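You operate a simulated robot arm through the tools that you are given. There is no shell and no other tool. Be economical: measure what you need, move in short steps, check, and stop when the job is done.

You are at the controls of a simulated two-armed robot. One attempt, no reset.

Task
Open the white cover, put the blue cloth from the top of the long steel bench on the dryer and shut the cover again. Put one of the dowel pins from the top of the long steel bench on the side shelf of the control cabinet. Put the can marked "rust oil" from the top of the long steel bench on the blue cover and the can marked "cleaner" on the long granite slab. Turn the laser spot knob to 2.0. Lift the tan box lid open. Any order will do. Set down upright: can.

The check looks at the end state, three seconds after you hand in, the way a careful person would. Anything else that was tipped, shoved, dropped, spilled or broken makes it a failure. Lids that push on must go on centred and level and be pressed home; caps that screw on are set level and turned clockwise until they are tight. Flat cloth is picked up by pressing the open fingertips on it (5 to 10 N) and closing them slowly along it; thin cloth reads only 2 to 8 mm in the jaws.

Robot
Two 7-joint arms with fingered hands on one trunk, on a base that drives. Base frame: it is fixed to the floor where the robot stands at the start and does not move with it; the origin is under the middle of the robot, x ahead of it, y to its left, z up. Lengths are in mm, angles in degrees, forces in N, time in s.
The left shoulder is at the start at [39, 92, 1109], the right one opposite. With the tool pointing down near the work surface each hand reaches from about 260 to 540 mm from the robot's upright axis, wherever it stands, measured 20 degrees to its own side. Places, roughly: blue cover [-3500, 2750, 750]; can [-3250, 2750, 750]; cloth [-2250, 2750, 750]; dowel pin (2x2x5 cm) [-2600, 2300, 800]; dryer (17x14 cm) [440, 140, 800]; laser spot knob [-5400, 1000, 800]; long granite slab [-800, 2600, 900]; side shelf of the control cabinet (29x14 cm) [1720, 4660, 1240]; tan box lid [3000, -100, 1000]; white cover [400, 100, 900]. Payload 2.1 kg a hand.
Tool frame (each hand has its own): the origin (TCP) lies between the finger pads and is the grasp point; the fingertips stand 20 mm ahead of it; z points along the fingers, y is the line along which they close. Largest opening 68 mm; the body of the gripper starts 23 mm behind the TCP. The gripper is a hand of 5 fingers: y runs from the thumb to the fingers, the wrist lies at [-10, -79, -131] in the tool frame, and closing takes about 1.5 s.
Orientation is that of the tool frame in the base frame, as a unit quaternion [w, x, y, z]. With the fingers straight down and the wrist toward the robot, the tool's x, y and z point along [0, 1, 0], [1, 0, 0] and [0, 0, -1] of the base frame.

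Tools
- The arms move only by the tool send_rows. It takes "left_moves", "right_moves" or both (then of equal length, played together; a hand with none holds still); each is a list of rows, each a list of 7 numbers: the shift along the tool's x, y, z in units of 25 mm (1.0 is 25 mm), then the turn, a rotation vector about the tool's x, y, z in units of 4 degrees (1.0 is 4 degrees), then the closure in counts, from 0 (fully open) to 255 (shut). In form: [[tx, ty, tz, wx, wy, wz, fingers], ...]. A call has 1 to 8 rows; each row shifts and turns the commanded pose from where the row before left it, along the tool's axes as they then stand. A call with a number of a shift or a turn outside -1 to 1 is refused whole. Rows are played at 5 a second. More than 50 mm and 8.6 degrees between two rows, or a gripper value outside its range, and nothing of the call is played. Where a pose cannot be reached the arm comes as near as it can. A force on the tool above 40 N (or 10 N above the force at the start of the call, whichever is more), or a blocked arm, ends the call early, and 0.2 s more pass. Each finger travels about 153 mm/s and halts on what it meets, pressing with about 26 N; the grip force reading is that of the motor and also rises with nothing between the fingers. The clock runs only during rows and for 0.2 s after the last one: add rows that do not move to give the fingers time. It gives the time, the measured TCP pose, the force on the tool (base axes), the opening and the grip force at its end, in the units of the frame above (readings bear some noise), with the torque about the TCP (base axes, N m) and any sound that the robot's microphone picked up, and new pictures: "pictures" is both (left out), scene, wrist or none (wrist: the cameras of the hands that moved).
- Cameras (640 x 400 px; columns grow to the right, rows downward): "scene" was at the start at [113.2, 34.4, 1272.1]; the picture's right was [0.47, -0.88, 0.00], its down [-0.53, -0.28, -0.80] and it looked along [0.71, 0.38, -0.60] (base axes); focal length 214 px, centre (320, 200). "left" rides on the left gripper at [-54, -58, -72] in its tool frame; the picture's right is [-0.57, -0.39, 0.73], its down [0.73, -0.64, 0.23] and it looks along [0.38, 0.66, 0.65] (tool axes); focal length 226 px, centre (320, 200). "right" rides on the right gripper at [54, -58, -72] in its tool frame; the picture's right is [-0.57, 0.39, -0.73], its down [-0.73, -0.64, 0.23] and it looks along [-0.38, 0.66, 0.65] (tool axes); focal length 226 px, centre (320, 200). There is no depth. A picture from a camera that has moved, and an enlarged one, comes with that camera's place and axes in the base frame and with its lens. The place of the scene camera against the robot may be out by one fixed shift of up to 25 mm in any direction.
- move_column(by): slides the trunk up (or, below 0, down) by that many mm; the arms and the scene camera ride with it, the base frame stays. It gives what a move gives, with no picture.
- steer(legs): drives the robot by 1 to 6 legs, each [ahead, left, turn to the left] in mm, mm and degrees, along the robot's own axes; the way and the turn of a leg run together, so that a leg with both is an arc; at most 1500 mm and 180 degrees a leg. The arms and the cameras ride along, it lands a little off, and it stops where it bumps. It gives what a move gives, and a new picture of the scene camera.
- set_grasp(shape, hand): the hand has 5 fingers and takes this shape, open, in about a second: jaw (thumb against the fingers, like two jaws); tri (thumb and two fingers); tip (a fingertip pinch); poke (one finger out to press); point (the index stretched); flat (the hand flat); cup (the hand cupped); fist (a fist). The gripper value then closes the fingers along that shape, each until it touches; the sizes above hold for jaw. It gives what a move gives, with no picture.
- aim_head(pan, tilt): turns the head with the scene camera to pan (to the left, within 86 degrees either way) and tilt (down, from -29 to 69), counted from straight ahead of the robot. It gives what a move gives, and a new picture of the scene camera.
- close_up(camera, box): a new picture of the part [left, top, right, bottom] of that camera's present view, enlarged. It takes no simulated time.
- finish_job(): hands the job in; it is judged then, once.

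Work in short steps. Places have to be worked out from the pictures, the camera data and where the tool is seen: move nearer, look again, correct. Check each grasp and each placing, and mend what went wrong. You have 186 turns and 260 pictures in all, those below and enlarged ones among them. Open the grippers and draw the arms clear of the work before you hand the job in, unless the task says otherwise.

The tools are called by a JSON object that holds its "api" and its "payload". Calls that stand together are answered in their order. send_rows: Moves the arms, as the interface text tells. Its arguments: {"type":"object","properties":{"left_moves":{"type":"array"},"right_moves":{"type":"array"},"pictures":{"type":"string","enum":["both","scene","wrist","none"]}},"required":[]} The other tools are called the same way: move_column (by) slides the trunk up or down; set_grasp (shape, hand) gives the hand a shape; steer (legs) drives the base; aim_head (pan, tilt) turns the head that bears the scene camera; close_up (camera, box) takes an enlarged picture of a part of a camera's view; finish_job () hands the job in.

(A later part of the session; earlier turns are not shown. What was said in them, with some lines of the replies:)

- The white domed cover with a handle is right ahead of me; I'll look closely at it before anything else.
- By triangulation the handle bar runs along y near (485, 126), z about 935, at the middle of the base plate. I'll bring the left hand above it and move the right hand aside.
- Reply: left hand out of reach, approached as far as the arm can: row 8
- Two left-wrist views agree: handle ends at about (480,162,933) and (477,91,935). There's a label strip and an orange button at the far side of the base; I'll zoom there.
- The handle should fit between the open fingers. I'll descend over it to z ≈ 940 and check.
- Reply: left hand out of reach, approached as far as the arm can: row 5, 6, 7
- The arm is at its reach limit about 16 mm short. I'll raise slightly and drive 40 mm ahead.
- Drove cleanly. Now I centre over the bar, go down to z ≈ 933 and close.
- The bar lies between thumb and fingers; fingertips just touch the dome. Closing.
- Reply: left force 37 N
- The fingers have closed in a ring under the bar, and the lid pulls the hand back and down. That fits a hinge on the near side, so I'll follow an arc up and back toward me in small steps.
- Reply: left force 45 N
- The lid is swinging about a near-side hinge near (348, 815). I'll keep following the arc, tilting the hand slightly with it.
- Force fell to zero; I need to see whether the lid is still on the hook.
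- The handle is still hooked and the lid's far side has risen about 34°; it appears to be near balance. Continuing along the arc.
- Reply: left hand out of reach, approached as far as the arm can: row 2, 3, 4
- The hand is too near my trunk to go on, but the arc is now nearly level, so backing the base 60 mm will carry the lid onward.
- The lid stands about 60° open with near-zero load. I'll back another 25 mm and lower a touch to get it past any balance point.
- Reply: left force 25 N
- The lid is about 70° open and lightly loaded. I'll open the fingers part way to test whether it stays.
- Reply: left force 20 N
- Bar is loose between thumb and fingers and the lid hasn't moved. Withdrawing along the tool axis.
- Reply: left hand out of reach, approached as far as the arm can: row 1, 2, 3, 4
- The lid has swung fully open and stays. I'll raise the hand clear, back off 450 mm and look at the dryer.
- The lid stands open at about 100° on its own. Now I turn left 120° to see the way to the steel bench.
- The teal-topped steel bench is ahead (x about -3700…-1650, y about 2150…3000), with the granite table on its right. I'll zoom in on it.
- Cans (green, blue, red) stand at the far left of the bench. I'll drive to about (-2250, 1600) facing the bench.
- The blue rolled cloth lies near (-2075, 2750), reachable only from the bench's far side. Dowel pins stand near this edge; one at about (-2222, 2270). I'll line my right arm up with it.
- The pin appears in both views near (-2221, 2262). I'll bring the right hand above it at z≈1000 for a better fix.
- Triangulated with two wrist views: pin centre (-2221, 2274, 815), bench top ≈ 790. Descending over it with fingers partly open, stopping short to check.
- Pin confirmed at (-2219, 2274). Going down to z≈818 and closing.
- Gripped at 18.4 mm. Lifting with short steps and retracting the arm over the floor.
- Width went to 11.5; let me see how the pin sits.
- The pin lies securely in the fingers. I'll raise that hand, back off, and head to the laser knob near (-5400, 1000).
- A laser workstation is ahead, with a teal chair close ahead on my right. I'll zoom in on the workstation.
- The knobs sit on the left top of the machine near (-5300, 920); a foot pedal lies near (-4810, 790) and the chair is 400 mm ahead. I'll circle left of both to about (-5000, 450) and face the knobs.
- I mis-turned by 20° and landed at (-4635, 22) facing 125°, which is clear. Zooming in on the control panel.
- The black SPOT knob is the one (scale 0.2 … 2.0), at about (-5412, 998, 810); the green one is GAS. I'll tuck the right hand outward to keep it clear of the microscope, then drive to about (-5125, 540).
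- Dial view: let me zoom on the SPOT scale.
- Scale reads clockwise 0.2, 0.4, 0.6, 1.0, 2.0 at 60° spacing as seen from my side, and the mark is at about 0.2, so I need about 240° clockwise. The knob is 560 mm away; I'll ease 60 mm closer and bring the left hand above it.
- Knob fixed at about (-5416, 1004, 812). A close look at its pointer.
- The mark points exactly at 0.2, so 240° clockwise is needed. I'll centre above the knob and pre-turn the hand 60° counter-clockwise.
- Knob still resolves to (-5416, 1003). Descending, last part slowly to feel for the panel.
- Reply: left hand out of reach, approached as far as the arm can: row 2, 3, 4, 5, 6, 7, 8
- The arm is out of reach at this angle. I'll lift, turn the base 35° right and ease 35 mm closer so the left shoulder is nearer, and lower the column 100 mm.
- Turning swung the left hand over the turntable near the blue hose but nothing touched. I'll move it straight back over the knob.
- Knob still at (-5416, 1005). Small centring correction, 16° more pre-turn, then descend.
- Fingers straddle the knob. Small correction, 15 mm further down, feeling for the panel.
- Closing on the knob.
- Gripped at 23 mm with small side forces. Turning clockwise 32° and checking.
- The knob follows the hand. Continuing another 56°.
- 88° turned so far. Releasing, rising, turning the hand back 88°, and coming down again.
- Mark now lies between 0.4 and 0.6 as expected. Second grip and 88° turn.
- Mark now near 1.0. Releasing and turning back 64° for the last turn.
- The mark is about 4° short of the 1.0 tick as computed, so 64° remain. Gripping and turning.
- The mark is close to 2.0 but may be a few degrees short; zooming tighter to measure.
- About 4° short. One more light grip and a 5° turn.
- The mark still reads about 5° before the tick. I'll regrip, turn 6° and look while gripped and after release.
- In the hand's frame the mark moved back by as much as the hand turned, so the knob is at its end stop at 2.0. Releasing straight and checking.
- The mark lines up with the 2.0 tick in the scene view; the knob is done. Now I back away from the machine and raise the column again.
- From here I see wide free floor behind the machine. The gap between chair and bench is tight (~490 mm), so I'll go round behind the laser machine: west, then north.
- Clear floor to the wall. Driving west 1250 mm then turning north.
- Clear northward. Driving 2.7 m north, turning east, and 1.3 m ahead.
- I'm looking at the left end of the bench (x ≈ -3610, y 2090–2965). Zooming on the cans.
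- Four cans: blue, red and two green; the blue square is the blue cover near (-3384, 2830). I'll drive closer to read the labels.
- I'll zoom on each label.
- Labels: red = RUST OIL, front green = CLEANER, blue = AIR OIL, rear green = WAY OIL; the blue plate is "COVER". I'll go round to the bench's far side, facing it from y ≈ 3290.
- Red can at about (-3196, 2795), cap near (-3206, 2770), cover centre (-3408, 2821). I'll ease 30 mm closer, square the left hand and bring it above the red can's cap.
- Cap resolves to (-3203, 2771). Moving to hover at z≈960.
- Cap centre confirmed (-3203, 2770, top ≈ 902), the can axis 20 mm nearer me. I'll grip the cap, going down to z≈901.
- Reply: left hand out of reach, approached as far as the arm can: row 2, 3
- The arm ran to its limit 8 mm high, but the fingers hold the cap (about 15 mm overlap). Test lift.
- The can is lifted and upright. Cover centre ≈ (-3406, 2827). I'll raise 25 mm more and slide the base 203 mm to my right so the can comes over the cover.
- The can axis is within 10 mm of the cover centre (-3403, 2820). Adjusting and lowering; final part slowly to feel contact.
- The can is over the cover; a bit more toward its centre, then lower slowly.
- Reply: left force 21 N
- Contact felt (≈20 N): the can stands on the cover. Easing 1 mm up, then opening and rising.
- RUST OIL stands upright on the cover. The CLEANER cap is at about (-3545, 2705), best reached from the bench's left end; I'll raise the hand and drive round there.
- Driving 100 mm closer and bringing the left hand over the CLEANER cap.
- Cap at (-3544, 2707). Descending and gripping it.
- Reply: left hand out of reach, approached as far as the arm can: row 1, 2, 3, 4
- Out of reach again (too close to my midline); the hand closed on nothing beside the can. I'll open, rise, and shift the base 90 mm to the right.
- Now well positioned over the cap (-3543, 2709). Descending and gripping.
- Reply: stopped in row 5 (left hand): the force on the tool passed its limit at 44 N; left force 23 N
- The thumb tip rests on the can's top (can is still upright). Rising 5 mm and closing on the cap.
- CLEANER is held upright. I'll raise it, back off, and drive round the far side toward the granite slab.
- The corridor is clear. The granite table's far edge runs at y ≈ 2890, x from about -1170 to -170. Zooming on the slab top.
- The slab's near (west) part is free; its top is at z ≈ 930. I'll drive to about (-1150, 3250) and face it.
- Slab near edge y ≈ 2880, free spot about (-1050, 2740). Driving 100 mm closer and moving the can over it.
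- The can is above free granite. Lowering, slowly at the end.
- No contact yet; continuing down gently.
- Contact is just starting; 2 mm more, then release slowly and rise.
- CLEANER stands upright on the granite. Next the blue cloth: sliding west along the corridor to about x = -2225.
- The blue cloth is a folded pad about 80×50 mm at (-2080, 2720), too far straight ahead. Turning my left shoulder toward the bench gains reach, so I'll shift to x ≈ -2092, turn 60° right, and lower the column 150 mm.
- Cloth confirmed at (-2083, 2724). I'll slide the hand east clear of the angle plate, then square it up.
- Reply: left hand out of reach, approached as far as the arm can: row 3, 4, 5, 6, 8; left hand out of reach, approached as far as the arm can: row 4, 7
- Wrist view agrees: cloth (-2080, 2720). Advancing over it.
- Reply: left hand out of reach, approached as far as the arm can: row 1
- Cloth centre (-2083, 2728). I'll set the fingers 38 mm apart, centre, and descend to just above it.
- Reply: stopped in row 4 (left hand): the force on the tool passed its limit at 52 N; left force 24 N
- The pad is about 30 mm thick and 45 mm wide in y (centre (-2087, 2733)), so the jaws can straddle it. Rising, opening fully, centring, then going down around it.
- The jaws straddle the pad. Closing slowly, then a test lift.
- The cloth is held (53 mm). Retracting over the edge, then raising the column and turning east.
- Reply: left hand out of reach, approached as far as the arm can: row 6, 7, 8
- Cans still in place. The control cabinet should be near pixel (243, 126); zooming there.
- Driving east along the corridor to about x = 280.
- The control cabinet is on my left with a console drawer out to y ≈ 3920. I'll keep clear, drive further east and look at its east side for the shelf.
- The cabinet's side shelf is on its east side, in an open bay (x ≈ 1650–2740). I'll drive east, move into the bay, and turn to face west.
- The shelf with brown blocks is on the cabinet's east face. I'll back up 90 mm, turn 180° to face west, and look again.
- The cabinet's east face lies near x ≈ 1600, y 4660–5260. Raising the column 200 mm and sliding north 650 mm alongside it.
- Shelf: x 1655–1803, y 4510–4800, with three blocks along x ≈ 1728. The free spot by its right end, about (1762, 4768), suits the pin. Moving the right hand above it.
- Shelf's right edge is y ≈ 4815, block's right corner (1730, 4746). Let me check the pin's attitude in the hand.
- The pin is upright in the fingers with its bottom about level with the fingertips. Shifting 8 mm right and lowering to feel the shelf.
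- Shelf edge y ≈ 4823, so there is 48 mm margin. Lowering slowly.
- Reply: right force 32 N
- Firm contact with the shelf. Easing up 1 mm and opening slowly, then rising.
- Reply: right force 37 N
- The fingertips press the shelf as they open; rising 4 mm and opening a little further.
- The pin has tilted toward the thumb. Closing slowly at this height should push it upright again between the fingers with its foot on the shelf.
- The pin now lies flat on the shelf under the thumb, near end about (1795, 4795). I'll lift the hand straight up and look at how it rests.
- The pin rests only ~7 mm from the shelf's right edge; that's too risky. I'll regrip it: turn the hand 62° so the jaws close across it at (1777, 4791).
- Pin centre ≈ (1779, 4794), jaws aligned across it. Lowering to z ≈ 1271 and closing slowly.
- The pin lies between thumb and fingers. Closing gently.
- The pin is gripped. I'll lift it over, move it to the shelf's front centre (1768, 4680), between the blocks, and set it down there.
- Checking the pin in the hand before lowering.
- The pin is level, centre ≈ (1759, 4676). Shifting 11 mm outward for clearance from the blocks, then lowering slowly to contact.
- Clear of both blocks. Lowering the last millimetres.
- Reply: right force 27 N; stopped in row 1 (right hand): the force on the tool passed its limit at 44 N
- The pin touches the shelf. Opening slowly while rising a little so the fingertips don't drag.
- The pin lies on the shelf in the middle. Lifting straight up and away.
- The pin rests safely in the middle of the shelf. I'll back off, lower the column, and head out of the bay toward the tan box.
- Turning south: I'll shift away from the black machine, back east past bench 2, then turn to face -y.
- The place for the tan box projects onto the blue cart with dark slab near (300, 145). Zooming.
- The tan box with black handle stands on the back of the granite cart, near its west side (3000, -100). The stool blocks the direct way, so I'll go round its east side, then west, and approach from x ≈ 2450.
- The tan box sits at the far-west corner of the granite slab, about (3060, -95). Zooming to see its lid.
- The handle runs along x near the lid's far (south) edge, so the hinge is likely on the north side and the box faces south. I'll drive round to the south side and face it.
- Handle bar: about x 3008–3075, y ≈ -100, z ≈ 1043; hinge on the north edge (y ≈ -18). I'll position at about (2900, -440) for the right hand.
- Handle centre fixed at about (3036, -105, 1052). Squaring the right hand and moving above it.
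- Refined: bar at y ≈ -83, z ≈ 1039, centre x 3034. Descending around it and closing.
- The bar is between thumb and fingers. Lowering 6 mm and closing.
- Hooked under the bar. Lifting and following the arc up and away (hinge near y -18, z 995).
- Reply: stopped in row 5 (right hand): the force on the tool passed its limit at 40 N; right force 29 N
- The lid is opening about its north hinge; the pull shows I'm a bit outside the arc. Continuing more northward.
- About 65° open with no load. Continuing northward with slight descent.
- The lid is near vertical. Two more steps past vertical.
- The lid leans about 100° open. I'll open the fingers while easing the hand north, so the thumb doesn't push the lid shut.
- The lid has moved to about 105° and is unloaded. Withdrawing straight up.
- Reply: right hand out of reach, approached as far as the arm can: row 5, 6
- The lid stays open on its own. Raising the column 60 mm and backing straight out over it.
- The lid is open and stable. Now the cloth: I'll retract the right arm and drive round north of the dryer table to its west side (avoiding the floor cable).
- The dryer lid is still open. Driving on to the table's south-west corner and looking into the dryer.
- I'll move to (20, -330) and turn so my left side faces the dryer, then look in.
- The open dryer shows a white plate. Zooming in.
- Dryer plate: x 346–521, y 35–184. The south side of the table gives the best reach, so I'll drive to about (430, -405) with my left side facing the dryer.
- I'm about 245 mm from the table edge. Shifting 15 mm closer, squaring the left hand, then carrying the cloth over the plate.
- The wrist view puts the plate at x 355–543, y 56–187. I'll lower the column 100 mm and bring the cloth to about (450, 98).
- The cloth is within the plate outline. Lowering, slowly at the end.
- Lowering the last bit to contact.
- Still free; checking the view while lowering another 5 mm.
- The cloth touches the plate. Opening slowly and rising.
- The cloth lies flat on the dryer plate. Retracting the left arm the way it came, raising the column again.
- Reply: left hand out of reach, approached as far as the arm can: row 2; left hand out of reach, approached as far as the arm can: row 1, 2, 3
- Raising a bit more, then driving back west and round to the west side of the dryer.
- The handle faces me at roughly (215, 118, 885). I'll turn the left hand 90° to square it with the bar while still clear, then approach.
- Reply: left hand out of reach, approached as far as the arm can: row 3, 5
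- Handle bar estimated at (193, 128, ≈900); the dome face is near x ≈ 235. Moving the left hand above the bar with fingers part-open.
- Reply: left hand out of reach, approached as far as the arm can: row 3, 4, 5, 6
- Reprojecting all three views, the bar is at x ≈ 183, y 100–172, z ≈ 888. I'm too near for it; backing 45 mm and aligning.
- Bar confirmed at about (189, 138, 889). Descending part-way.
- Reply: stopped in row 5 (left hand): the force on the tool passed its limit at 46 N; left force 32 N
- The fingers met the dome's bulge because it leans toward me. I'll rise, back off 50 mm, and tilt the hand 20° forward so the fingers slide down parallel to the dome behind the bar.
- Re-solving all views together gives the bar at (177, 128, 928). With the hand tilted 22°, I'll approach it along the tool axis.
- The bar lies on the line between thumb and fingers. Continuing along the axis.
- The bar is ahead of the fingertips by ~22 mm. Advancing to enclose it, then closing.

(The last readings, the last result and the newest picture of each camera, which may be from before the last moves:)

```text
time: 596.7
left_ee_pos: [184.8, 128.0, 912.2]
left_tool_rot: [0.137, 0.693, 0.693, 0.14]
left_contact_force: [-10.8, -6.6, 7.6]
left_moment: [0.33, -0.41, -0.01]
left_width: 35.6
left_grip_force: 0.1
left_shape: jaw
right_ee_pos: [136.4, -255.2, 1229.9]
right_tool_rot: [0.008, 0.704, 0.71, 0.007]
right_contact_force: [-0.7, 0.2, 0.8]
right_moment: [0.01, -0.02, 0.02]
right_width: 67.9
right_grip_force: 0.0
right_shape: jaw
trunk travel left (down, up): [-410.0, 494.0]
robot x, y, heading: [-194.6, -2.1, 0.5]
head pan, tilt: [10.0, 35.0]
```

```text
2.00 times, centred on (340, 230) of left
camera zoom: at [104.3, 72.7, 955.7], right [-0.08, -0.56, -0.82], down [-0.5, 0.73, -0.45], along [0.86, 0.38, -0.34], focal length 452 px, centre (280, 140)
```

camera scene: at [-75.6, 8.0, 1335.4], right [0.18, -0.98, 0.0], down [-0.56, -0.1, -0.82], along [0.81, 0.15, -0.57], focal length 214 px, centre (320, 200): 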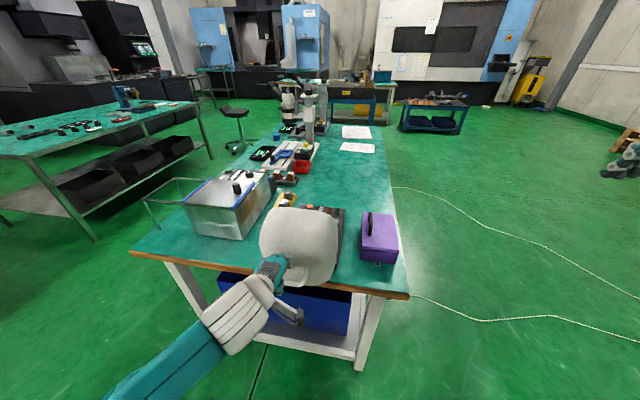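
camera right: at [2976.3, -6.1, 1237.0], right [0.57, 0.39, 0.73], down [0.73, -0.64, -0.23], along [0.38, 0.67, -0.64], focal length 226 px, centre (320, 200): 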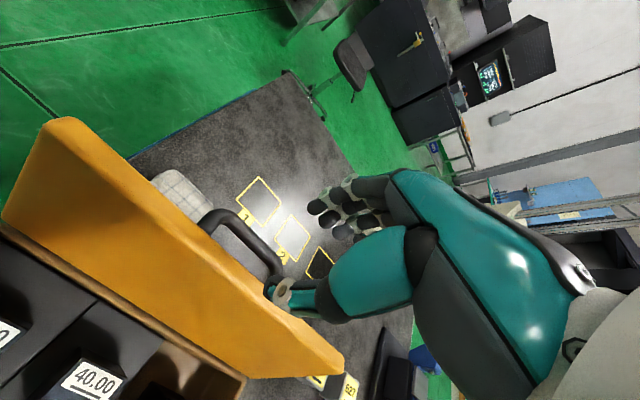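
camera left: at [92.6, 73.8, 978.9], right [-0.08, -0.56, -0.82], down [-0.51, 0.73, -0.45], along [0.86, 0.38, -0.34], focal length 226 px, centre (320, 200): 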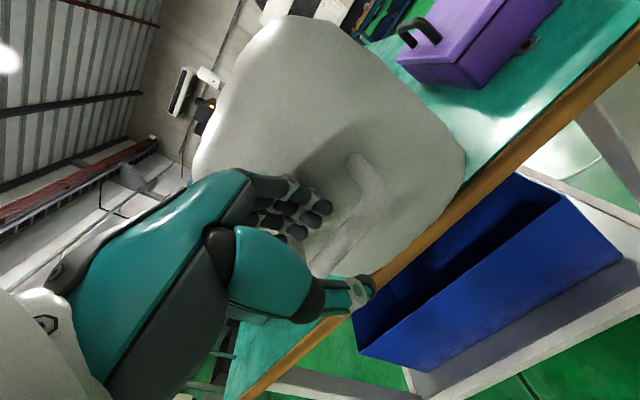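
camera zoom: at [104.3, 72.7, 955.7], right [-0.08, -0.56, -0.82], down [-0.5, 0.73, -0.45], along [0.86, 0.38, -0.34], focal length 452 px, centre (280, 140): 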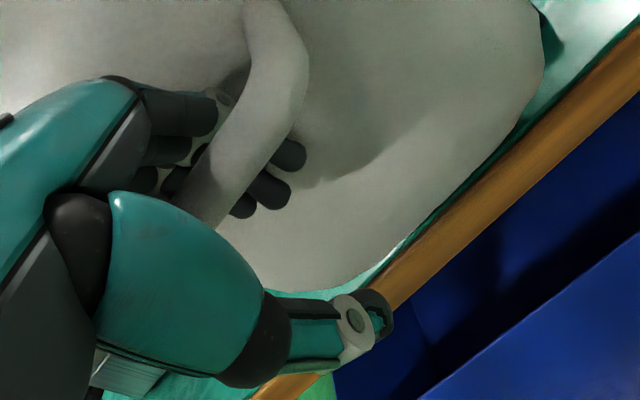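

The fingers are now behind the bar and the thumb in front. Closing the ring.

{"api": "send_rows", "payload": {"left_moves": [[0, 0, 0, 0, 0, 0, 160], [0, 0, 0, 0, 0, 0, 210], [0, 0, 0, 0, 0, 0, 255], [0, 0, 0, 0, 0, 0, 255], [0, 0, 0, 0, 0, 0, 255], [0, 0, 0, 0, 0, 0, 255]], "pictures": "both"}}

```text
time: 598.1
left_ee_pos: [187.3, 128.5, 910.9]
left_tool_rot: [0.137, 0.693, 0.694, 0.141]
left_contact_force: [-2.9, -13.1, 0.6]
left_moment: [0.3, -0.16, -0.02]
left_width: 0.8
left_grip_force: 26.0
left_shape: jaw
right_ee_pos: [138.8, -255.3, 1228.3]
right_tool_rot: [0.006, 0.704, 0.71, 0.008]
right_contact_force: [-0.3, 0.7, 0.1]
right_moment: [0.02, 0.01, 0.01]
right_width: 67.9
right_grip_force: 0.0
right_shape: jaw
trunk travel left (down, up): [-410.0, 494.0]
robot x, y, heading: [-192.2, 0.5, 0.4]
head pan, tilt: [10.0, 35.0]
camera scene: at [-76.0, 6.0, 1335.4], right [0.18, -0.98, 0.0], down [-0.56, -0.1, -0.82], along [0.81, 0.15, -0.57], focal length 214 px, centre (320, 200)
camera left: at [105.6, 72.4, 955.3], right [-0.08, -0.56, -0.82], down [-0.51, 0.73, -0.45], along [0.86, 0.38, -0.34], focal length 226 px, centre (320, 200)
```

scene: 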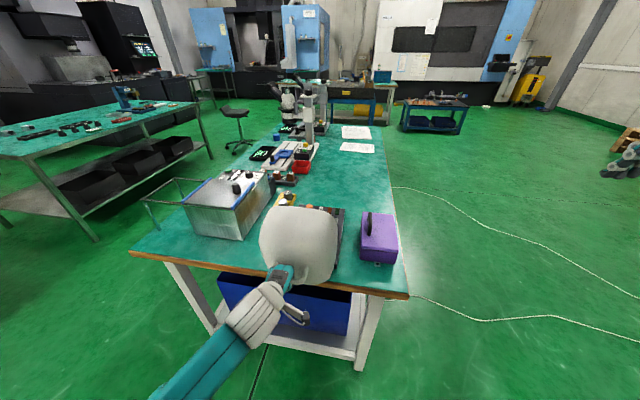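
left: 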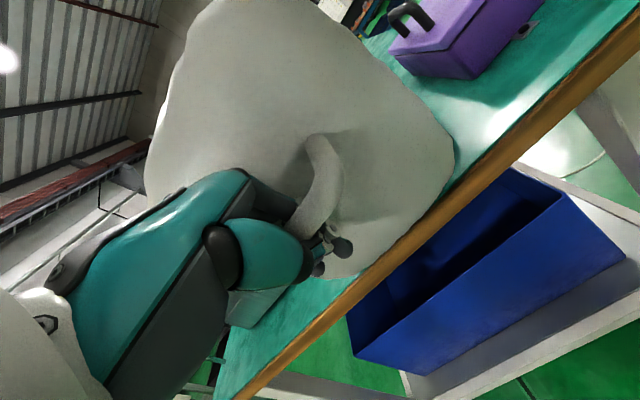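

Ring closed on the bar. Lifting the lid back along its arc, up and east.

{"api": "send_rows", "payload": {"left_moves": [[0, 0.71, -0.36, 0, 0, 0, 255], [0, 0.75, -0.3, 0, 0, 0, 255], [0, 0.76, -0.21, 0, 0, 0, 255], [0, 0.78, -0.11, 0, 0, 0, 255], [0, 0, 0, 0, 0, 0, 255]], "pictures": "both"}}

```text
time: 599.3
left_ee_pos: [245.4, 128.5, 961.7]
left_tool_rot: [0.135, 0.692, 0.696, 0.139]
left_contact_force: [-0.5, -4.8, -2.4]
left_moment: [0.0, 0.02, -0.08]
left_width: 0.7
left_grip_force: 25.8
left_shape: jaw
right_ee_pos: [138.2, -254.3, 1229.0]
right_tool_rot: [0.007, 0.704, 0.71, 0.007]
right_contact_force: [0.1, -0.2, -1.2]
right_moment: [-0.04, 0.0, -0.01]
right_width: 68.0
right_grip_force: 0.1
right_shape: jaw
trunk travel left (down, up): [-410.0, 494.0]
robot x, y, heading: [-189.9, -3.3, 0.4]
head pan, tilt: [10.0, 35.0]
camera scene: at [-75.3, 7.3, 1335.3], right [0.18, -0.98, 0.0], down [-0.56, -0.1, -0.82], along [0.81, 0.15, -0.57], focal length 214 px, centre (320, 200)
```

scene: 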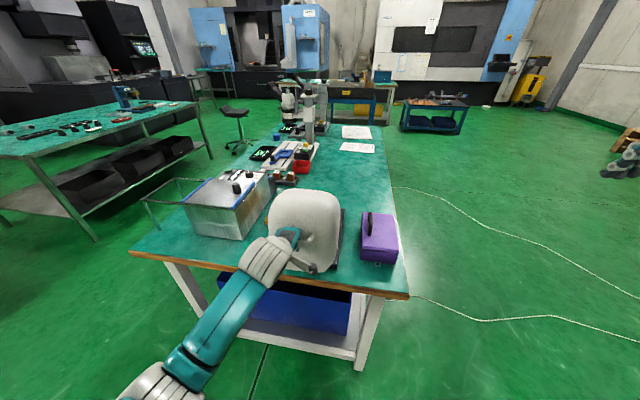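

The lid follows with little force. My arm is near full reach, so now I alternate base moves forward with small arm lifts.

{"api": "send_rows", "payload": {"left_moves": [[0, 0.2, -0.3, 0, 0, 0, 255], [0, 0, 0, 0, 0, 0, 255]], "pictures": "none"}}

{"api": "steer", "payload": {"legs": [[35, 0, 0]]}}

{"api": "send_rows", "payload": {"left_moves": [[0, 0.1, -0.3, 0, 0, 0, 255], [0, 0, 0, 0, 0, 0, 255]], "pictures": "none"}}

```text
time: 599.9
left_ee_pos: [250.7, 127.1, 970.0]
left_tool_rot: [0.134, 0.693, 0.695, 0.138]
left_contact_force: [12.1, -3.1, -24.1]
left_moment: [0.05, 0.07, -0.02]
left_width: 0.9
left_grip_force: 26.3
left_shape: jaw
right_ee_pos: [142.8, -253.8, 1228.4]
right_tool_rot: [0.005, 0.704, 0.71, 0.005]
right_contact_force: [0.4, 0.0, -0.4]
right_moment: [0.02, 0.01, 0.01]
right_width: 67.8
right_grip_force: 0.1
right_shape: jaw
trunk travel left (down, up): [-410.0, 494.0]
robot x, y, heading: [-192.5, -1.8, 0.2]
head pan, tilt: [10.0, 35.0]
no pictures are left
```

```text
time: 600.7
left_ee_pos: [283.5, 126.6, 973.8]
left_tool_rot: [0.137, 0.693, 0.694, 0.14]
left_contact_force: [-5.7, -2.8, 12.5]
left_moment: [0.22, -0.15, 0.01]
left_width: 0.7
left_grip_force: 26.0
left_shape: jaw
right_ee_pos: [173.0, -255.1, 1229.7]
right_tool_rot: [0.008, 0.705, 0.709, 0.008]
right_contact_force: [0.0, -0.3, 0.1]
right_moment: [-0.02, -0.04, -0.02]
right_width: 67.6
right_grip_force: 0.1
right_shape: jaw
trunk travel left (down, up): [-410.0, 494.0]
robot x, y, heading: [-155.6, -6.2, 0.5]
head pan, tilt: [10.0, 35.0]
```

```text
time: 601.3
left_ee_pos: [283.5, 126.5, 978.7]
left_tool_rot: [0.135, 0.694, 0.694, 0.139]
left_contact_force: [4.3, -5.3, -17.0]
left_moment: [0.02, 0.0, -0.07]
left_width: 0.3
left_grip_force: 26.1
left_shape: jaw
right_ee_pos: [175.4, -254.0, 1228.5]
right_tool_rot: [0.005, 0.704, 0.71, 0.006]
right_contact_force: [-0.1, 0.0, 0.4]
right_moment: [0.02, -0.02, -0.01]
right_width: 68.0
right_grip_force: 0.0
right_shape: jaw
trunk travel left (down, up): [-410.0, 494.0]
robot x, y, heading: [-154.4, -1.0, 0.4]
head pan, tilt: [10.0, 35.0]
no pictures are left
```

No pictures remain, so I continue by force and pose, retracing the recorded opening path (315@986 → 374@988 → 392@987 → 446@970 → 479@935).

{"api": "steer", "payload": {"legs": [[32, 0, 0]]}}

{"api": "send_rows", "payload": {"left_moves": [[0, 0.1, -0.15, 0.3, 0, 0, 255], [0, 0, 0, 0, 0, 0, 255]], "pictures": "none"}}

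{"api": "steer", "payload": {"legs": [[30, 0, 0]]}}

```text
time: 602.2
left_ee_pos: [314.0, 126.4, 982.2]
left_tool_rot: [0.137, 0.693, 0.694, 0.142]
left_contact_force: [-3.6, -2.9, 16.2]
left_moment: [0.07, 0.13, 0.0]
left_width: 1.0
left_grip_force: 26.5
left_shape: jaw
right_ee_pos: [204.7, -254.4, 1230.4]
right_tool_rot: [0.007, 0.704, 0.71, 0.008]
right_contact_force: [1.0, 0.8, 0.8]
right_moment: [0.01, 0.01, 0.01]
right_width: 67.9
right_grip_force: 0.2
right_shape: jaw
trunk travel left (down, up): [-410.0, 494.0]
robot x, y, heading: [-125.0, 1.1, 0.3]
head pan, tilt: [10.0, 35.0]
```

```text
time: 602.8
left_ee_pos: [316.3, 127.1, 985.8]
left_tool_rot: [0.13, 0.694, 0.695, 0.133]
left_contact_force: [0.3, -4.0, -5.7]
left_moment: [0.02, 0.01, -0.06]
left_width: 0.4
left_grip_force: 26.0
left_shape: jaw
right_ee_pos: [206.3, -253.0, 1229.2]
right_tool_rot: [0.006, 0.704, 0.71, 0.007]
right_contact_force: [0.0, 0.2, 0.1]
right_moment: [0.02, -0.02, 0.02]
right_width: 67.7
right_grip_force: 0.1
right_shape: jaw
trunk travel left (down, up): [-410.0, 494.0]
robot x, y, heading: [-124.2, 1.6, 0.3]
head pan, tilt: [10.0, 35.0]
no pictures are left
```

```text
time: 603.6
left_ee_pos: [346.0, 127.1, 986.3]
left_tool_rot: [0.133, 0.695, 0.694, 0.134]
left_contact_force: [-1.0, -2.3, 7.2]
left_moment: [0.03, 0.1, -0.05]
left_width: 0.2
left_grip_force: 26.3
left_shape: jaw
right_ee_pos: [235.8, -254.2, 1229.2]
right_tool_rot: [0.006, 0.705, 0.709, 0.008]
right_contact_force: [0.7, 0.1, -0.1]
right_moment: [0.02, -0.01, -0.03]
right_width: 67.9
right_grip_force: 0.1
right_shape: jaw
trunk travel left (down, up): [-410.0, 494.0]
robot x, y, heading: [-93.7, -3.6, 0.1]
head pan, tilt: [10.0, 35.0]
```

Tracking well. Next stretch to x ≈ 376, then 392.

{"api": "send_rows", "payload": {"left_moves": [[0, 0, -0.1, 0.7, 0, 0, 255], [0, 0, 0, 0, 0, 0, 255]], "pictures": "none"}}

{"api": "steer", "payload": {"legs": [[30, 0, 0]]}}

{"api": "send_rows", "payload": {"left_moves": [[0, 0, 0, 0.7, 0, 0, 255], [0, 0, 0, 0, 0, 0, 255]], "pictures": "none"}}

{"api": "steer", "payload": {"legs": [[18, 0, 0]]}}

```text
time: 604.2
left_ee_pos: [345.1, 125.9, 987.7]
left_tool_rot: [0.114, 0.697, 0.698, 0.117]
left_contact_force: [-0.7, -2.4, -8.7]
left_moment: [0.0, -0.05, -0.05]
left_width: 0.6
left_grip_force: 25.8
left_shape: jaw
right_ee_pos: [235.7, -254.2, 1228.0]
right_tool_rot: [0.007, 0.704, 0.71, 0.007]
right_contact_force: [0.2, 0.0, -0.1]
right_moment: [-0.02, -0.01, -0.01]
right_width: 67.9
right_grip_force: 0.1
right_shape: jaw
trunk travel left (down, up): [-410.0, 494.0]
robot x, y, heading: [-96.3, -2.1, 0.2]
head pan, tilt: [10.0, 35.0]
no pictures are left
```

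```text
time: 605.0
left_ee_pos: [377.1, 127.5, 988.6]
left_tool_rot: [0.115, 0.697, 0.698, 0.117]
left_contact_force: [-3.6, -4.3, -21.1]
left_moment: [0.03, -0.17, -0.07]
left_width: 0.9
left_grip_force: 26.4
left_shape: jaw
right_ee_pos: [267.0, -253.4, 1228.8]
right_tool_rot: [0.006, 0.705, 0.71, 0.006]
right_contact_force: [-0.7, -0.4, -0.2]
right_moment: [-0.01, -0.02, 0.02]
right_width: 68.0
right_grip_force: 0.1
right_shape: jaw
trunk travel left (down, up): [-410.0, 494.0]
robot x, y, heading: [-59.7, -0.7, 0.2]
head pan, tilt: [10.0, 35.0]
```

```text
time: 605.6
left_ee_pos: [376.7, 127.7, 986.8]
left_tool_rot: [0.096, 0.7, 0.7, 0.098]
left_contact_force: [-2.3, -0.2, -17.5]
left_moment: [0.02, -0.15, -0.05]
left_width: 0.9
left_grip_force: 26.7
left_shape: jaw
right_ee_pos: [267.2, -253.5, 1228.5]
right_tool_rot: [0.006, 0.704, 0.71, 0.007]
right_contact_force: [0.0, -0.3, 0.4]
right_moment: [0.01, -0.01, -0.02]
right_width: 68.1
right_grip_force: 0.0
right_shape: jaw
trunk travel left (down, up): [-410.0, 494.0]
robot x, y, heading: [-61.7, -2.3, 0.4]
head pan, tilt: [10.0, 35.0]
no pictures are left
```

```text
time: 607.0
left_ee_pos: [392.9, 127.4, 984.1]
left_tool_rot: [0.092, 0.701, 0.701, 0.095]
left_contact_force: [-2.9, -0.4, -11.0]
left_moment: [0.05, -0.11, -0.01]
left_width: 1.3
left_grip_force: 26.3
left_shape: jaw
right_ee_pos: [285.0, -253.4, 1228.5]
right_tool_rot: [0.006, 0.705, 0.709, 0.006]
right_contact_force: [-0.5, -0.3, -0.5]
right_moment: [0.02, 0.0, -0.02]
right_width: 68.1
right_grip_force: 0.0
right_shape: jaw
trunk travel left (down, up): [-410.0, 494.0]
robot x, y, heading: [-50.2, 1.2, -0.0]
head pan, tilt: [10.0, 35.0]
stopped in leg 1: the force on the tool passed its limit at 41 N (the readings are from after the stop); the commanded pose is now the measured one
```

Past the top; the lid now rests on the ring. Lowering along the arc in small alternating steps.

{"api": "send_rows", "payload": {"left_moves": [[0, -0.08, 0.25, 0.6, 0, 0, 255], [0, 0, 0, 0, 0, 0, 255]], "pictures": "none"}}

{"api": "steer", "payload": {"legs": [[22, 0, 0]]}}

{"api": "send_rows", "payload": {"left_moves": [[0, -0.08, 0.3, 0.6, 0, 0, 255], [0, 0, 0, 0, 0, 0, 255]], "pictures": "none"}}

{"api": "steer", "payload": {"legs": [[15, 0, 0]]}}

```text
time: 607.6
left_ee_pos: [394.1, 127.0, 979.6]
left_tool_rot: [0.079, 0.702, 0.703, 0.084]
left_contact_force: [3.7, 0.2, 13.8]
left_moment: [0.06, -0.01, 0.0]
left_width: 0.5
left_grip_force: 26.1
left_shape: jaw
right_ee_pos: [283.9, -252.0, 1230.2]
right_tool_rot: [0.007, 0.705, 0.709, 0.007]
right_contact_force: [-0.9, -0.5, 0.2]
right_moment: [0.01, 0.04, -0.01]
right_width: 67.7
right_grip_force: 0.0
right_shape: jaw
trunk travel left (down, up): [-410.0, 494.0]
robot x, y, heading: [-43.9, 1.1, 0.3]
head pan, tilt: [10.0, 35.0]
no pictures are left
```

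```text
time: 608.4
left_ee_pos: [414.4, 127.3, 977.1]
left_tool_rot: [0.076, 0.702, 0.703, 0.081]
left_contact_force: [-9.1, -2.4, -25.5]
left_moment: [0.0, -0.25, -0.01]
left_width: 1.0
left_grip_force: 26.2
left_shape: jaw
right_ee_pos: [306.6, -252.8, 1227.8]
right_tool_rot: [0.007, 0.705, 0.709, 0.007]
right_contact_force: [-0.5, -0.2, -0.5]
right_moment: [0.0, 0.0, 0.0]
right_width: 67.8
right_grip_force: 0.0
right_shape: jaw
trunk travel left (down, up): [-410.0, 494.0]
robot x, y, heading: [-20.9, -1.3, 0.2]
head pan, tilt: [10.0, 35.0]
```

```text
time: 609.0
left_ee_pos: [415.2, 126.8, 971.8]
left_tool_rot: [0.064, 0.704, 0.704, 0.067]
left_contact_force: [7.9, -0.6, 18.6]
left_moment: [0.1, 0.07, -0.03]
left_width: 0.6
left_grip_force: 25.9
left_shape: jaw
right_ee_pos: [306.3, -254.8, 1229.4]
right_tool_rot: [0.007, 0.705, 0.709, 0.007]
right_contact_force: [0.0, -0.2, 0.3]
right_moment: [0.01, -0.01, 0.02]
right_width: 67.8
right_grip_force: 0.0
right_shape: jaw
trunk travel left (down, up): [-410.0, 494.0]
robot x, y, heading: [-21.8, -2.1, 0.5]
head pan, tilt: [10.0, 35.0]
no pictures are left
```

```text
time: 609.8
left_ee_pos: [429.8, 126.4, 967.5]
left_tool_rot: [0.06, 0.704, 0.705, 0.063]
left_contact_force: [-6.8, -2.0, -15.0]
left_moment: [0.06, -0.14, 0.01]
left_width: 0.1
left_grip_force: 25.8
left_shape: jaw
right_ee_pos: [322.2, -251.9, 1228.3]
right_tool_rot: [0.007, 0.705, 0.71, 0.006]
right_contact_force: [0.4, -0.3, 0.5]
right_moment: [0.02, -0.02, 0.0]
right_width: 67.9
right_grip_force: 0.1
right_shape: jaw
trunk travel left (down, up): [-410.0, 494.0]
robot x, y, heading: [-7.7, -1.1, 0.3]
head pan, tilt: [10.0, 35.0]
```

Smooth. Continuing down the arc.

{"api": "send_rows", "payload": {"left_moves": [[0, -0.05, 0.34, 0.5, 0, 0, 255], [0, 0, 0, 0, 0, 0, 255]], "pictures": "none"}}

{"api": "steer", "payload": {"legs": [[13, 0, 0]]}}

{"api": "send_rows", "payload": {"left_moves": [[0, -0.04, 0.36, 0.5, 0, 0, 255], [0, 0, 0, 0, 0, 0, 255]], "pictures": "none"}}

{"api": "steer", "payload": {"legs": [[13, 0, 0]]}}

```text
time: 610.4
left_ee_pos: [432.0, 126.8, 961.7]
left_tool_rot: [0.05, 0.705, 0.705, 0.054]
left_contact_force: [16.8, 1.5, 31.9]
left_moment: [0.21, 0.23, 0.0]
left_width: 1.1
left_grip_force: 26.0
left_shape: jaw
right_ee_pos: [321.5, -253.7, 1229.8]
right_tool_rot: [0.007, 0.705, 0.71, 0.007]
right_contact_force: [0.0, 0.4, -0.7]
right_moment: [-0.01, 0.03, 0.03]
right_width: 67.8
right_grip_force: 0.1
right_shape: jaw
trunk travel left (down, up): [-410.0, 494.0]
robot x, y, heading: [-11.0, -2.4, 0.6]
head pan, tilt: [10.0, 35.0]
no pictures are left
```

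```text
time: 611.1
left_ee_pos: [442.8, 126.4, 959.3]
left_tool_rot: [0.045, 0.705, 0.706, 0.051]
left_contact_force: [-0.5, -2.4, -2.8]
left_moment: [0.03, 0.08, 0.0]
left_width: 0.0
left_grip_force: 25.9
left_shape: jaw
right_ee_pos: [334.5, -253.6, 1228.4]
right_tool_rot: [0.007, 0.704, 0.71, 0.007]
right_contact_force: [-1.2, 0.2, 0.3]
right_moment: [-0.01, 0.0, 0.02]
right_width: 68.1
right_grip_force: 0.0
right_shape: jaw
trunk travel left (down, up): [-410.0, 494.0]
robot x, y, heading: [4.7, -1.4, -0.1]
head pan, tilt: [10.0, 35.0]
```

```text
time: 611.7
left_ee_pos: [445.1, 126.8, 955.0]
left_tool_rot: [0.042, 0.706, 0.706, 0.044]
left_contact_force: [7.5, -0.2, 13.2]
left_moment: [0.06, 0.32, 0.03]
left_width: 0.4
left_grip_force: 26.2
left_shape: jaw
right_ee_pos: [335.1, -253.6, 1228.4]
right_tool_rot: [0.007, 0.705, 0.709, 0.006]
right_contact_force: [-0.2, 0.0, 0.7]
right_moment: [0.02, 0.0, 0.02]
right_width: 67.9
right_grip_force: 0.0
right_shape: jaw
trunk travel left (down, up): [-410.0, 494.0]
robot x, y, heading: [6.2, 2.1, 0.3]
head pan, tilt: [10.0, 35.0]
stopped in row 2 (left hand): the force on the tool passed its limit at 42 N (the readings are from after the stop); the commanded pose is now the measured one
no pictures are left
```

```text
time: 612.5
left_ee_pos: [457.2, 126.6, 952.2]
left_tool_rot: [0.037, 0.706, 0.706, 0.04]
left_contact_force: [-14.7, -1.5, -21.9]
left_moment: [0.02, -0.38, 0.01]
left_width: 0.7
left_grip_force: 25.9
left_shape: jaw
right_ee_pos: [347.3, -252.7, 1229.3]
right_tool_rot: [0.007, 0.705, 0.71, 0.007]
right_contact_force: [-0.3, 0.0, 0.9]
right_moment: [0.01, 0.0, 0.02]
right_width: 68.0
right_grip_force: 0.0
right_shape: jaw
trunk travel left (down, up): [-410.0, 494.0]
robot x, y, heading: [17.2, -1.9, 0.4]
head pan, tilt: [10.0, 35.0]
```

Nearly shut. Smaller steps now.

{"api": "send_rows", "payload": {"left_moves": [[0, 0.1, 0.2, 0.4, 0, 0, 255], [0, 0, 0, 0, 0, 0, 255]], "pictures": "none"}}

{"api": "steer", "payload": {"legs": [[10, 0, 0]]}}

{"api": "send_rows", "payload": {"left_moves": [[0, 0.1, 0.2, 0.4, 0, 0, 255], [0, 0, 0, 0, 0, 0, 255]], "pictures": "none"}}

{"api": "steer", "payload": {"legs": [[8, 0, 0]]}}

```text
time: 613.0
left_ee_pos: [460.4, 126.4, 946.3]
left_tool_rot: [0.026, 0.706, 0.707, 0.03]
left_contact_force: [-2.5, -1.6, -3.7]
left_moment: [0.08, -0.09, -0.03]
left_width: 0.1
left_grip_force: 26.0
left_shape: jaw
right_ee_pos: [348.1, -252.9, 1229.8]
right_tool_rot: [0.007, 0.705, 0.71, 0.006]
right_contact_force: [0.0, 0.0, 0.4]
right_moment: [-0.01, -0.02, -0.01]
right_width: 67.9
right_grip_force: 0.0
right_shape: jaw
trunk travel left (down, up): [-410.0, 494.0]
robot x, y, heading: [15.2, -4.6, 0.2]
head pan, tilt: [10.0, 35.0]
no pictures are left
```

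```text
time: 614.1
left_ee_pos: [467.3, 126.8, 942.0]
left_tool_rot: [0.019, 0.706, 0.707, 0.026]
left_contact_force: [-5.4, -1.0, -9.5]
left_moment: [0.06, -0.15, -0.02]
left_width: 0.3
left_grip_force: 26.3
left_shape: jaw
right_ee_pos: [356.1, -252.6, 1228.3]
right_tool_rot: [0.005, 0.704, 0.71, 0.006]
right_contact_force: [0.5, 0.0, -0.5]
right_moment: [-0.03, -0.01, -0.02]
right_width: 67.9
right_grip_force: 0.0
right_shape: jaw
trunk travel left (down, up): [-410.0, 494.0]
robot x, y, heading: [27.8, -0.2, 0.1]
head pan, tilt: [10.0, 35.0]
stopped in leg 1: the force on the tool passed its limit at 41 N (the readings are from after the stop); the commanded pose is now the measured one
```

```text
time: 614.8
left_ee_pos: [470.8, 127.3, 939.3]
left_tool_rot: [0.011, 0.707, 0.707, 0.016]
left_contact_force: [-2.1, 0.1, -3.9]
left_moment: [0.07, -0.12, -0.01]
left_width: 0.3
left_grip_force: 26.1
left_shape: jaw
right_ee_pos: [358.1, -252.9, 1229.5]
right_tool_rot: [0.007, 0.705, 0.71, 0.007]
right_contact_force: [-0.2, 0.0, 0.0]
right_moment: [-0.04, 0.01, -0.01]
right_width: 67.9
right_grip_force: 0.0
right_shape: jaw
trunk travel left (down, up): [-410.0, 494.0]
robot x, y, heading: [31.2, -2.6, 0.4]
head pan, tilt: [10.0, 35.0]
no pictures are left
```

```text
time: 616.0
left_ee_pos: [475.4, 126.8, 935.3]
left_tool_rot: [0.004, 0.707, 0.707, 0.01]
left_contact_force: [-7.0, 0.0, -8.3]
left_moment: [0.04, -0.17, -0.01]
left_width: 0.2
left_grip_force: 25.7
left_shape: jaw
right_ee_pos: [366.0, -252.0, 1228.7]
right_tool_rot: [0.006, 0.704, 0.71, 0.006]
right_contact_force: [-0.6, 0.6, 0.2]
right_moment: [-0.02, -0.01, -0.02]
right_width: 67.7
right_grip_force: 0.0
right_shape: jaw
trunk travel left (down, up): [-410.0, 494.0]
robot x, y, heading: [34.7, 0.2, 0.5]
head pan, tilt: [10.0, 35.0]
stopped in leg 1: the force on the tool passed its limit at 41 N (the readings are from after the stop); the commanded pose is now the measured one
```

TCP is back almost where the closed handle was (480, 937). Easing forward and down slightly to check that the lid rests.

{"api": "send_rows", "payload": {"left_moves": [[0, 0.15, 0.05, 0, 0, 0, 255], [0, 0.05, 0.08, 0, 0, 0, 255], [0, 0, 0, 0, 0, 0, 255]], "pictures": "none"}}

```text
time: 616.8
left_ee_pos: [481.3, 127.4, 931.5]
left_tool_rot: [0.005, 0.707, 0.707, 0.011]
left_contact_force: [-18.0, -1.6, -20.1]
left_moment: [0.03, -0.37, 0.01]
left_width: 0.6
left_grip_force: 25.6
left_shape: jaw
right_ee_pos: [364.4, -253.9, 1229.7]
right_tool_rot: [0.007, 0.704, 0.71, 0.007]
right_contact_force: [0.4, -0.3, -0.9]
right_moment: [0.02, -0.04, -0.05]
right_width: 67.9
right_grip_force: 0.2
right_shape: jaw
trunk travel left (down, up): [-410.0, 494.0]
robot x, y, heading: [37.6, 0.6, 0.4]
head pan, tilt: [10.0, 35.0]
no pictures are left
```

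Forces are purely radial, so the lid may still have a little travel. Another small step along the tangent.

{"api": "send_rows", "payload": {"left_moves": [[0, -0.1, 0.25, 0, 0, 0, 255], [0, 0, 0, 0, 0, 0, 255]], "pictures": "none"}}

```text
time: 617.4
left_ee_pos: [481.6, 128.3, 929.1]
left_tool_rot: [0.009, 0.707, 0.707, 0.015]
left_contact_force: [4.7, 0.4, 17.6]
left_moment: [0.17, 0.05, -0.03]
left_width: 0.3
left_grip_force: 26.0
left_shape: jaw
right_ee_pos: [364.7, -253.0, 1230.1]
right_tool_rot: [0.007, 0.705, 0.709, 0.006]
right_contact_force: [0.9, -0.6, 0.5]
right_moment: [0.01, 0.01, 0.04]
right_width: 67.9
right_grip_force: 0.1
right_shape: jaw
trunk travel left (down, up): [-410.0, 494.0]
robot x, y, heading: [36.8, 1.1, 0.2]
head pan, tilt: [10.0, 35.0]
no pictures are left
```

Resistance now comes from below (lid seated). I'll open the fingers, rising slightly, then re-feel the dome height, which was 934.5 when first closed.

{"api": "send_rows", "payload": {"left_moves": [[0, 0, -0.15, 0, 0, 0, 220], [0, 0, -0.1, 0, 0, 0, 160], [0, 0, -0.1, 0, 0, 0, 100], [0, -0.08, -0.1, 0, 0, 0, 40], [0, 0, 0, 0, 0, 0, 0], [0, 0, 0, 0, 0, 0, 0]], "pictures": "none"}}

{"api": "send_rows", "payload": {"left_moves": [[0, 0, 0.1, 0, 0, 0, 0], [0, 0, 0, 0, 0, 0, 0]], "pictures": "none"}}

```text
time: 618.8
left_ee_pos: [476.8, 127.1, 935.7]
left_tool_rot: [0.006, 0.707, 0.707, 0.012]
left_contact_force: [0.0, 0.4, 0.3]
left_moment: [-0.03, 0.01, 0.01]
left_width: 67.7
left_grip_force: 0.2
left_shape: jaw
right_ee_pos: [366.5, -254.1, 1229.1]
right_tool_rot: [0.007, 0.705, 0.709, 0.007]
right_contact_force: [0.5, 0.6, -0.7]
right_moment: [-0.03, 0.02, 0.0]
right_width: 67.9
right_grip_force: 0.1
right_shape: jaw
trunk travel left (down, up): [-410.0, 494.0]
robot x, y, heading: [34.7, -3.6, 0.3]
head pan, tilt: [10.0, 35.0]
no pictures are left
```

```text
time: 619.4
left_ee_pos: [477.5, 127.3, 934.6]
left_tool_rot: [0.007, 0.707, 0.707, 0.013]
left_contact_force: [0.5, 0.3, 4.3]
left_moment: [0.0, 0.13, -0.07]
left_width: 67.8
left_grip_force: 0.0
left_shape: jaw
right_ee_pos: [365.0, -253.3, 1229.4]
right_tool_rot: [0.006, 0.704, 0.71, 0.005]
right_contact_force: [0.4, 0.4, 0.0]
right_moment: [0.03, 0.01, 0.01]
right_width: 67.9
right_grip_force: 0.2
right_shape: jaw
trunk travel left (down, up): [-410.0, 494.0]
robot x, y, heading: [37.7, 0.7, 0.1]
head pan, tilt: [10.0, 35.0]
no pictures are left
```

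Contact at 934.6 with 4 N, exactly as with the lid originally shut, so the cover is closed. Withdrawing straight up and backing away.

{"api": "send_rows", "payload": {"left_moves": [[0, 0, -0.5, 0, 0, 0, 0], [0, 0, -0.8, 0, 0, 0, 0], [0, 0, -1, 0, 0, 0, 0], [0, 0, -1, 0, 0, 0, 0], [0, -0.3, -1, 0, 0, 0, 0], [0, -0.5, -1, 0, 0, 0, 0], [0, -0.8, -0.5, 0, 0, 0, 0]], "pictures": "none"}}

{"api": "steer", "payload": {"legs": [[-350, 0, 0]]}}

```text
time: 621.0
left_ee_pos: [430.9, 127.1, 1078.6]
left_tool_rot: [0.005, 0.707, 0.707, 0.011]
left_contact_force: [0.3, -0.2, 0.9]
left_moment: [-0.01, 0.02, -0.01]
left_width: 68.2
left_grip_force: 0.0
left_shape: jaw
right_ee_pos: [365.4, -252.8, 1229.2]
right_tool_rot: [0.007, 0.704, 0.71, 0.006]
right_contact_force: [0.5, 0.2, 0.6]
right_moment: [-0.01, -0.02, 0.0]
right_width: 68.2
right_grip_force: 0.0
right_shape: jaw
trunk travel left (down, up): [-410.0, 494.0]
robot x, y, heading: [36.9, -1.5, 0.2]
head pan, tilt: [10.0, 35.0]
no pictures are left
```

```text
time: 623.2
left_ee_pos: [89.3, 124.0, 1077.7]
left_tool_rot: [0.007, 0.707, 0.707, 0.012]
left_contact_force: [0.2, -0.4, -0.1]
left_moment: [-0.01, 0.0, 0.02]
left_width: 67.9
left_grip_force: 0.0
left_shape: jaw
right_ee_pos: [22.3, -253.9, 1229.2]
right_tool_rot: [0.007, 0.705, 0.71, 0.006]
right_contact_force: [-0.2, -0.6, -0.2]
right_moment: [-0.01, 0.01, -0.01]
right_width: 67.9
right_grip_force: 0.0
right_shape: jaw
trunk travel left (down, up): [-410.0, 494.0]
robot x, y, heading: [-305.3, -1.8, 0.2]
head pan, tilt: [10.0, 35.0]
```

All parts are done, both grippers are open and the arms are clear, so I hand the job in.

{"api": "finish_job", "payload": {}}

```text
The job is handed in.
```

I handed the job in with every part of the task done; the final closing of the white cover I could check only by touch, because the picture budget ran out partway through closing it.

- **White cover and cloth:** the blue cloth lies on the dryer plate. The cover is shut again; its dome met the hand at the same height (934.6 mm) as before I first opened it.
- **Dowel pin:** one pin rests on the side shelf of the control cabinet. It lies on its side; it tipped on the first release near the shelf edge, so I picked it up again and set it near the middle of the shelf.
- **Cans:** the "rust oil" can stands upright on the blue cover, and the "cleaner" can stands upright on the long granite slab.
- **Laser spot knob:** it points at the 2.0 mark, and the knob would not turn any further.
- **Tan box lid:** it is open a little past vertical and stayed there on its own.
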